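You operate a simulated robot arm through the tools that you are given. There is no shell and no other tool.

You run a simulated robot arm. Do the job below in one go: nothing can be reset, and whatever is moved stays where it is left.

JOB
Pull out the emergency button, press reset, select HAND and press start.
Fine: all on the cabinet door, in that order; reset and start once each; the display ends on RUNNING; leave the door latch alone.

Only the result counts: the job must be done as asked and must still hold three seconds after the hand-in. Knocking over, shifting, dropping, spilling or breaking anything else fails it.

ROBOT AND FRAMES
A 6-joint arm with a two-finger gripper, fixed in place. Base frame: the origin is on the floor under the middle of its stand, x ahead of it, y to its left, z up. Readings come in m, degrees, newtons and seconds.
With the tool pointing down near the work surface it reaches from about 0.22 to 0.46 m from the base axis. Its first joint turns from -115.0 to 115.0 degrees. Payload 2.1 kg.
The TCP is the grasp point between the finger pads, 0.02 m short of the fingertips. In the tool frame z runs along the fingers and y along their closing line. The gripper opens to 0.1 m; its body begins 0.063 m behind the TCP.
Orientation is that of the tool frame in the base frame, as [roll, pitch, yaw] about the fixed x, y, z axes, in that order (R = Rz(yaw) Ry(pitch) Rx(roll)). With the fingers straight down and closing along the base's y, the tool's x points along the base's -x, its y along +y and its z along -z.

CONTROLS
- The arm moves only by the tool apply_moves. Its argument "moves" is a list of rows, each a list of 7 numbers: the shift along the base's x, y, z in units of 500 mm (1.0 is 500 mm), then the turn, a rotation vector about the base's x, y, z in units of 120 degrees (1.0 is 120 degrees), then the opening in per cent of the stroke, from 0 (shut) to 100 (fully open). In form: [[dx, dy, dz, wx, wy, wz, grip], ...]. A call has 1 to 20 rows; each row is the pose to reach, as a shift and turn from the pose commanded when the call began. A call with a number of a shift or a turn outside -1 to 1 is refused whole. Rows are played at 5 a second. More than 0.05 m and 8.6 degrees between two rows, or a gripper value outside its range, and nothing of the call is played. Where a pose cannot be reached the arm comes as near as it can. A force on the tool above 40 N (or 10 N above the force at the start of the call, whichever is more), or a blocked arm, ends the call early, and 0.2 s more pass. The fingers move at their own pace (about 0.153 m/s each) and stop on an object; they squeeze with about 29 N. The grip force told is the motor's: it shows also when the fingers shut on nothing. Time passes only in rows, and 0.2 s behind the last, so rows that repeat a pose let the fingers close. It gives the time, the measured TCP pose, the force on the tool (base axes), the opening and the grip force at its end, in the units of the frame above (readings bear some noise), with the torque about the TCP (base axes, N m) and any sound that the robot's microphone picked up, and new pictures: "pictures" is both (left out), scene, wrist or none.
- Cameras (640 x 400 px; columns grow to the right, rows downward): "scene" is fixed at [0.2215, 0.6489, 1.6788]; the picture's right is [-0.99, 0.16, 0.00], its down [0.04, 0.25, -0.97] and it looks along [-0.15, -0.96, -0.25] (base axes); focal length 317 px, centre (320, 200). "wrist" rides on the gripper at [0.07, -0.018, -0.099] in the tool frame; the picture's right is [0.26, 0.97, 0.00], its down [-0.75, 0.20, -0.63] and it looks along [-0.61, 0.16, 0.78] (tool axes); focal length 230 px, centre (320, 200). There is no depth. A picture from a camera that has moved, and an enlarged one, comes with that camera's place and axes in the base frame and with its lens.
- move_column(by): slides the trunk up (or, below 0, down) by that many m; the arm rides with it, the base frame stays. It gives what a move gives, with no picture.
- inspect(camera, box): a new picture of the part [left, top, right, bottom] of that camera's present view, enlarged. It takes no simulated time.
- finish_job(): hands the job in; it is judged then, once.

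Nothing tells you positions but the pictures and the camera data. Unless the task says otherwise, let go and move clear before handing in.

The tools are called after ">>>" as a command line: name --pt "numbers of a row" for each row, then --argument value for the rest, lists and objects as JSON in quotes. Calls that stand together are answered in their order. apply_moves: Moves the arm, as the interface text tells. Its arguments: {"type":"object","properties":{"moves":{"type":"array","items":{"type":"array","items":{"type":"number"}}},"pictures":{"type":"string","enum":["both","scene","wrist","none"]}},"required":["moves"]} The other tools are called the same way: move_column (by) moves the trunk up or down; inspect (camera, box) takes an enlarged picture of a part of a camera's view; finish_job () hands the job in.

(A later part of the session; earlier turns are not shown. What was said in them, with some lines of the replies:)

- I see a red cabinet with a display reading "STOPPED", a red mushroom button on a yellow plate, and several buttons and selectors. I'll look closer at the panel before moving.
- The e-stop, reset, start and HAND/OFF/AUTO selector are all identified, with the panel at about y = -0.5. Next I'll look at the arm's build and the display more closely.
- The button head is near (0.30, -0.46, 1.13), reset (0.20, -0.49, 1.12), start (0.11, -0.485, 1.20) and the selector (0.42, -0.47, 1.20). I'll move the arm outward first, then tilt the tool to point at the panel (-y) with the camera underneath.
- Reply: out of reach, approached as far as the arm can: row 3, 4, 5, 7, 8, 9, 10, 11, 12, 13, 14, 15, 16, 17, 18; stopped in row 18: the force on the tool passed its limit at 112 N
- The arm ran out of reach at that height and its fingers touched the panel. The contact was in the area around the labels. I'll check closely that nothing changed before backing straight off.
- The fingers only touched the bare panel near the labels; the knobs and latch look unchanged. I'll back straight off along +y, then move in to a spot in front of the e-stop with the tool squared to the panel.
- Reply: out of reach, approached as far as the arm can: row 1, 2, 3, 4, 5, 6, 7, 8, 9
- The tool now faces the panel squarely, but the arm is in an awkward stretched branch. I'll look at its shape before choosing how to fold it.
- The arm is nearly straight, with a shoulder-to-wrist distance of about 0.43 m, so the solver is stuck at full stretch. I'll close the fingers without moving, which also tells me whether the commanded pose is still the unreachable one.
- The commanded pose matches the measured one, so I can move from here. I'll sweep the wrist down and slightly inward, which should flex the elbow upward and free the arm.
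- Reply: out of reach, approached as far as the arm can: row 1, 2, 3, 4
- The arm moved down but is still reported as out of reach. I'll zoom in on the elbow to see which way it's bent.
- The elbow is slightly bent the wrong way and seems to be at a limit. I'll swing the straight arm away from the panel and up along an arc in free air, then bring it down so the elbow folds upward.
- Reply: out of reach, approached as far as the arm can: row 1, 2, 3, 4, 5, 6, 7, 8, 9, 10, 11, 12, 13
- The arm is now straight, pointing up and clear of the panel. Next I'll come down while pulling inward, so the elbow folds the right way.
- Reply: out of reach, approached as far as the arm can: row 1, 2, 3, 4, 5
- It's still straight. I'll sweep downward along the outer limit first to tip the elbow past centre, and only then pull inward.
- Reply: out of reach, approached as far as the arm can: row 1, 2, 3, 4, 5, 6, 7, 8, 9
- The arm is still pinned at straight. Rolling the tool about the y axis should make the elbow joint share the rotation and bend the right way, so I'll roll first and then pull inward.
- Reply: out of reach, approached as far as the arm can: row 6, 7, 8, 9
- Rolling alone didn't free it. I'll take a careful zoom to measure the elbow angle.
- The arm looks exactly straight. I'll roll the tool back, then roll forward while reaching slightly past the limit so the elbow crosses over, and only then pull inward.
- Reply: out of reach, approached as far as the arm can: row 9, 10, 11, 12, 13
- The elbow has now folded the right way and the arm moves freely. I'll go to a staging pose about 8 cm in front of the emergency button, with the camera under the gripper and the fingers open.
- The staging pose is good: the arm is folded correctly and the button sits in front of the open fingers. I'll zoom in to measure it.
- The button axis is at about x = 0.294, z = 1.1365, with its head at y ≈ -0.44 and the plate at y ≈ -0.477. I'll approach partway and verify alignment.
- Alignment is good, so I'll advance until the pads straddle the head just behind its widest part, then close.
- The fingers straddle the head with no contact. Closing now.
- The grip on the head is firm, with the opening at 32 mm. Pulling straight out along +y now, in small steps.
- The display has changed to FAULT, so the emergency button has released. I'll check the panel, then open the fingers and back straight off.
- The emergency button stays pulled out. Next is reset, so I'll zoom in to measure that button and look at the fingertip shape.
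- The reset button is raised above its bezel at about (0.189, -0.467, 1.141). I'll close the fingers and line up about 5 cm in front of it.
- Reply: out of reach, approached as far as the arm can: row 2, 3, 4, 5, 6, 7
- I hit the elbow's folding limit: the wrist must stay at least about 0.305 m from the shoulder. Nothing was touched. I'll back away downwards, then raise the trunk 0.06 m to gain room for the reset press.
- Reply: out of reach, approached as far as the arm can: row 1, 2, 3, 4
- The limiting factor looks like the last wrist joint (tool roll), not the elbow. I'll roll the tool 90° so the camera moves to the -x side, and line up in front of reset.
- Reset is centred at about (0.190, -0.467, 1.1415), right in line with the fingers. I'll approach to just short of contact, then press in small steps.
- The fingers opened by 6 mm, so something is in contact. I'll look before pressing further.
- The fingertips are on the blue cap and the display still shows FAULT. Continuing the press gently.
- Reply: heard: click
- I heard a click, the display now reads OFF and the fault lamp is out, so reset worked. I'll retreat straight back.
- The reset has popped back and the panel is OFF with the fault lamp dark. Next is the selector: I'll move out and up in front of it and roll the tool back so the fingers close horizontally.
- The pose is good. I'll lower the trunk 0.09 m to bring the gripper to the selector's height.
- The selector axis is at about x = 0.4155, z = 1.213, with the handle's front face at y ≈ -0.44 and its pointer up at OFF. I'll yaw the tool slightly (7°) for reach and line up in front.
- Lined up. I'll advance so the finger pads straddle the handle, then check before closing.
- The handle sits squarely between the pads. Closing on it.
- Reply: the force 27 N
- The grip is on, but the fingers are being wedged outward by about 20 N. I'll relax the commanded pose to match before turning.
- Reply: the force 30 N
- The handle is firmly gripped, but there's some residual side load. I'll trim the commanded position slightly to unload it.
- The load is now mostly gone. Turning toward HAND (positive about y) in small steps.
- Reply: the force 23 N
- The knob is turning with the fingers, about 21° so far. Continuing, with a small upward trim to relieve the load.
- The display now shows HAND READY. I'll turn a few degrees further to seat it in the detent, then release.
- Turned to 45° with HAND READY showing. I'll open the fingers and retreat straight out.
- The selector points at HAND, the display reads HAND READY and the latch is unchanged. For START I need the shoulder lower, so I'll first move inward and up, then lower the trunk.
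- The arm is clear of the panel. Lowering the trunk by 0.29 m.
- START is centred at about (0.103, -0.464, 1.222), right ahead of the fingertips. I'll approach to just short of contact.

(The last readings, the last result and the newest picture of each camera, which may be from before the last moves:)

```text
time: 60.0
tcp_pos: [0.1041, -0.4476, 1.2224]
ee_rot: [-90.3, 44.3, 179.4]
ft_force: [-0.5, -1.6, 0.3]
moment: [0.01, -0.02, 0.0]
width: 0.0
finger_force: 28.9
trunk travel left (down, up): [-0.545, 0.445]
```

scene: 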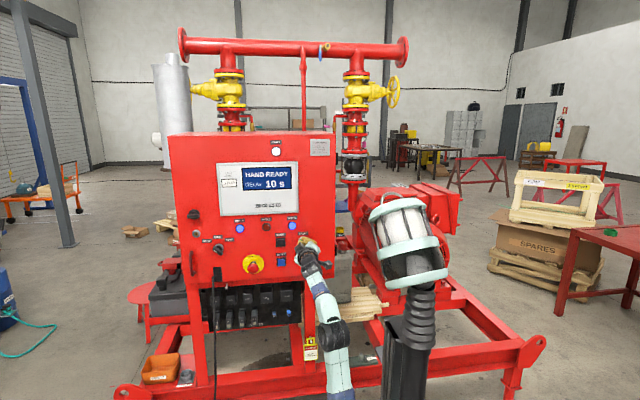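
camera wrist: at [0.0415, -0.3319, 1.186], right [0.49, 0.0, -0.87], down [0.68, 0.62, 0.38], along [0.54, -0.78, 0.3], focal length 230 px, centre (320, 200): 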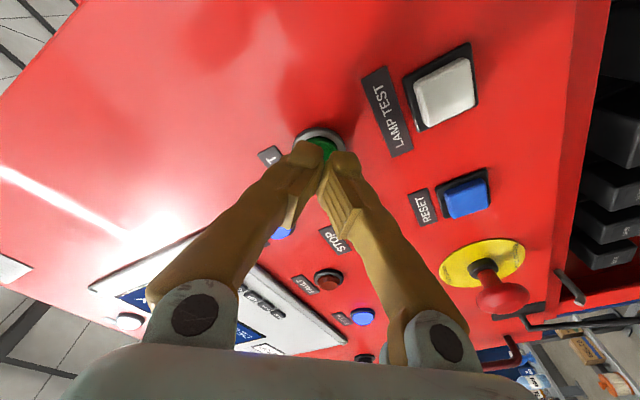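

>>> inspect --camera "wrist" --box '[240, 100, 400, 220]'

>>> apply_moves --pt "0 -0.003 0 0 0 0 0" --pt "0 -0.006 0 0 0 0 0" --pictures "scene"

```text
3.33 times, centred on (320, 160) of wrist
camera zoom: at [0.0415, -0.3479, 1.1869], right [0.49, 0.0, -0.87], down [0.68, 0.62, 0.38], along [0.54, -0.78, 0.3], focal length 767 px, centre (320, 333)
```

zoom: 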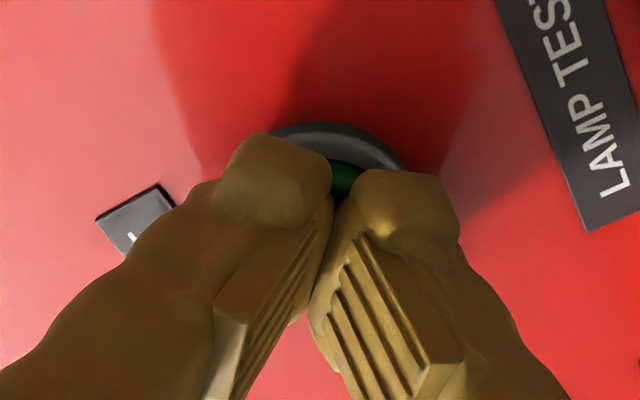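

```text
time: 60.6
tcp_pos: [0.1033, -0.4487, 1.2225]
ee_rot: [-90.4, 44.2, 179.4]
ft_force: [0.0, 2.3, -1.1]
moment: [-0.02, 0.05, -0.04]
width: 0.0061
finger_force: 29.3
trunk travel left (down, up): [-0.545, 0.445]
heard: click
```

scene: 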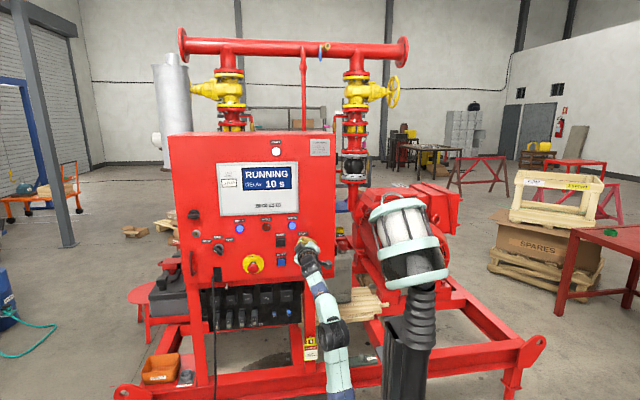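

I heard a click and the display reads RUNNING. I'll retreat straight back and move clear.

>>> apply_moves --pt "0 0.012 0 0 0 0 0" --pt "0 0.04 0 0 0 0 0" --pt "0 0.08 0 0 0 0 0" --pt "0 0.13 0 0 0 0 0" --pt "0 0.17 0 0 0 0 0" --pt "0 0.17 0 0 0 0 0"

>>> inspect --camera "scene" --box '[170, 155, 330, 285]'

```text
time: 62.0
tcp_pos: [0.1035, -0.3654, 1.221]
ee_rot: [-90.4, 44.2, 179.3]
ft_force: [-0.9, -0.2, 0.4]
moment: [0.01, 0.0, 0.03]
width: 0.0
finger_force: 29.6
trunk travel left (down, up): [-0.545, 0.445]
camera wrist: at [0.0413, -0.2663, 1.1864], right [0.49, 0.0, -0.87], down [0.68, 0.62, 0.38], along [0.54, -0.78, 0.3], focal length 230 px, centre (320, 200)
```

scene: 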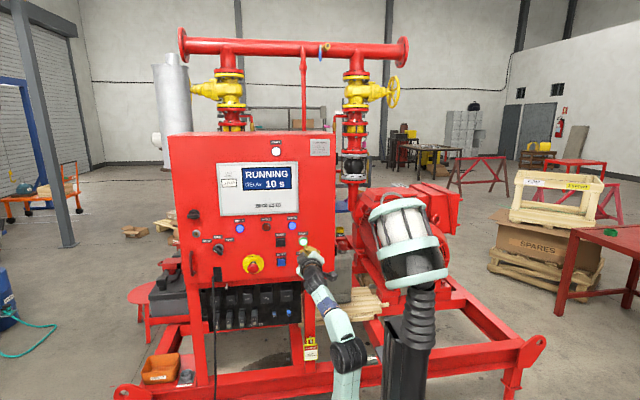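
wrist: 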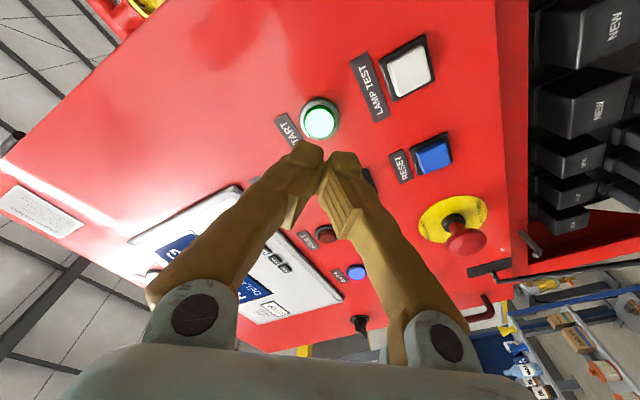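

```text
3.08 times, centred on (250, 220) of scene
camera zoom: at [0.2215, 0.6489, 1.6788], right [-0.99, 0.16, 0.0], down [0.04, 0.25, -0.97], along [-0.15, -0.96, -0.25], focal length 976 px, centre (535, 138)
```

zoom: 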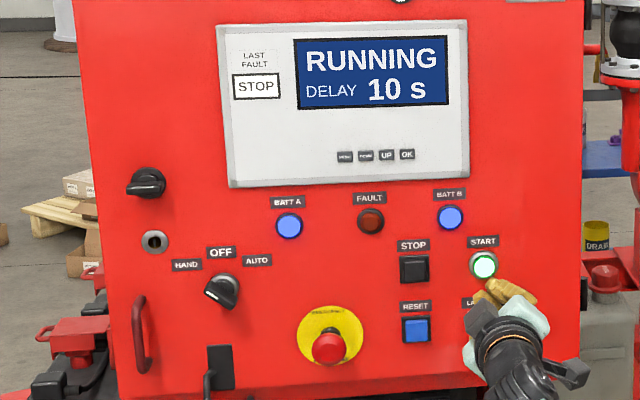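

RUNNING is showing, START is lit, the selector is at HAND and the latch is untouched. I'll wait about 12 seconds, longer than the 10 s delay shown, to confirm the state holds.

>>> apply_moves --pt "0 0 0 0 0 0 0" --pt "0 0 0 0 0 0 0" --pt "0 0 0 0 0 0 0" --pt "0 0 0 0 0 0 0" --pt "0 0 0 0 0 0 0" --pt "0 0 0 0 0 0 0" --pt "0 0 0 0 0 0 0" --pt "0 0 0 0 0 0 0" --pt "0 0 0 0 0 0 0" --pt "0 0 0 0 0 0 0" --pt "0 0 0 0 0 0 0" --pt "0 0 0 0 0 0 0" --pt "0 0 0 0 0 0 0" --pt "0 0 0 0 0 0 0" --pt "0 0 0 0 0 0 0" --pt "0 0 0 0 0 0 0" --pt "0 0 0 0 0 0 0" --pt "0 0 0 0 0 0 0" --pt "0 0 0 0 0 0 0" --pt "0 0 0 0 0 0 0" --pictures "none"

>>> apply_moves --pt "0 0 0 0 0 0 0" --pt "0 0 0 0 0 0 0" --pt "0 0 0 0 0 0 0" --pt "0 0 0 0 0 0 0" --pt "0 0 0 0 0 0 0" --pt "0 0 0 0 0 0 0" --pt "0 0 0 0 0 0 0" --pt "0 0 0 0 0 0 0" --pt "0 0 0 0 0 0 0" --pt "0 0 0 0 0 0 0" --pt "0 0 0 0 0 0 0" --pt "0 0 0 0 0 0 0" --pt "0 0 0 0 0 0 0" --pt "0 0 0 0 0 0 0" --pt "0 0 0 0 0 0 0" --pt "0 0 0 0 0 0 0" --pt "0 0 0 0 0 0 0" --pt "0 0 0 0 0 0 0" --pt "0 0 0 0 0 0 0" --pt "0 0 0 0 0 0 0" --pictures "none"

>>> apply_moves --pt "0 0 0 0 0 0 0" --pt "0 0 0 0 0 0 0" --pt "0 0 0 0 0 0 0" --pt "0 0 0 0 0 0 0" --pt "0 0 0 0 0 0 0" --pt "0 0 0 0 0 0 0" --pt "0 0 0 0 0 0 0" --pt "0 0 0 0 0 0 0" --pt "0 0 0 0 0 0 0" --pt "0 0 0 0 0 0 0" --pt "0 0 0 0 0 0 0" --pt "0 0 0 0 0 0 0" --pt "0 0 0 0 0 0 0" --pt "0 0 0 0 0 0 0" --pt "0 0 0 0 0 0 0" --pt "0 0 0 0 0 0 0" --pt "0 0 0 0 0 0 0" --pt "0 0 0 0 0 0 0" --pt "0 0 0 0 0 0 0" --pt "0 0 0 0 0 0 0" --pictures "scene"

>>> inspect --camera "scene" --box '[170, 155, 330, 285]'

```text
time: 66.2
tcp_pos: [0.1041, -0.3651, 1.2214]
ee_rot: [-90.3, 44.2, 179.4]
ft_force: [-0.1, 0.0, -0.5]
moment: [-0.02, -0.02, 0.01]
width: 0.0
finger_force: 29.6
trunk travel left (down, up): [-0.545, 0.445]
```

```text
time: 70.4
tcp_pos: [0.1034, -0.3654, 1.2217]
ee_rot: [-90.3, 44.3, 179.5]
ft_force: [-0.2, 0.4, 0.1]
moment: [-0.01, 0.02, 0.02]
width: 0.0
finger_force: 30.0
trunk travel left (down, up): [-0.545, 0.445]
```

```text
time: 74.6
tcp_pos: [0.105, -0.3646, 1.2226]
ee_rot: [-90.3, 44.3, 179.4]
ft_force: [-0.1, 0.4, -0.1]
moment: [0.01, 0.03, 0.01]
width: 0.0
finger_force: 29.5
trunk travel left (down, up): [-0.545, 0.445]
```

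scene: 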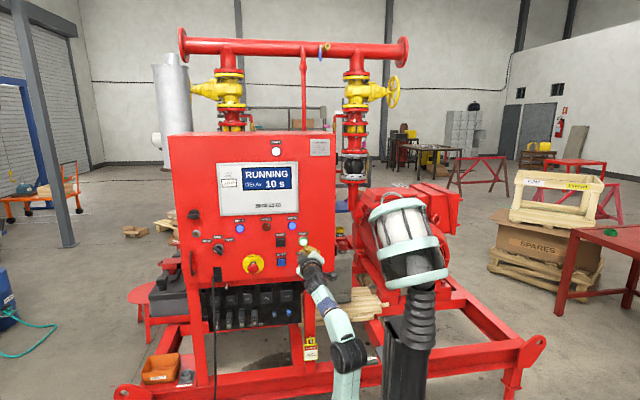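

```text
3.08 times, centred on (250, 220) of scene
camera zoom: at [0.2215, 0.6489, 1.6788], right [-0.99, 0.16, 0.0], down [0.04, 0.25, -0.97], along [-0.15, -0.96, -0.25], focal length 976 px, centre (535, 138)
```

zoom: 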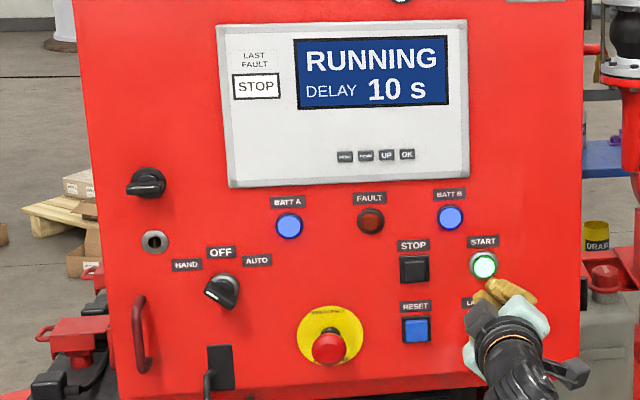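

RUNNING has held for more than 12 seconds. The emergency button is out, the selector is on HAND, the door latch is untouched and the hand is clear of the panel, so I'm handing in.

>>> finish_job

```text
The job is handed in.
```

The panel is running: I pulled the emergency button out, pressed reset, turned the selector to HAND and pressed start, in that order. Reset and start each got one press, with one click heard for each. The display has read RUNNING since start, and it held for over 12 seconds before I handed in.

Early on, the arm overreached and its fingers pressed bare panel between the labels at up to 112 N. I backed off and checked: no button, knob or latch had moved, and I saw no mark. The door latch was never turned.

At hand-in the start button was lit and the fault lamp was out. The arm was about 9 cm off the door, and the trunk sits 0.38 m lower than where it began.
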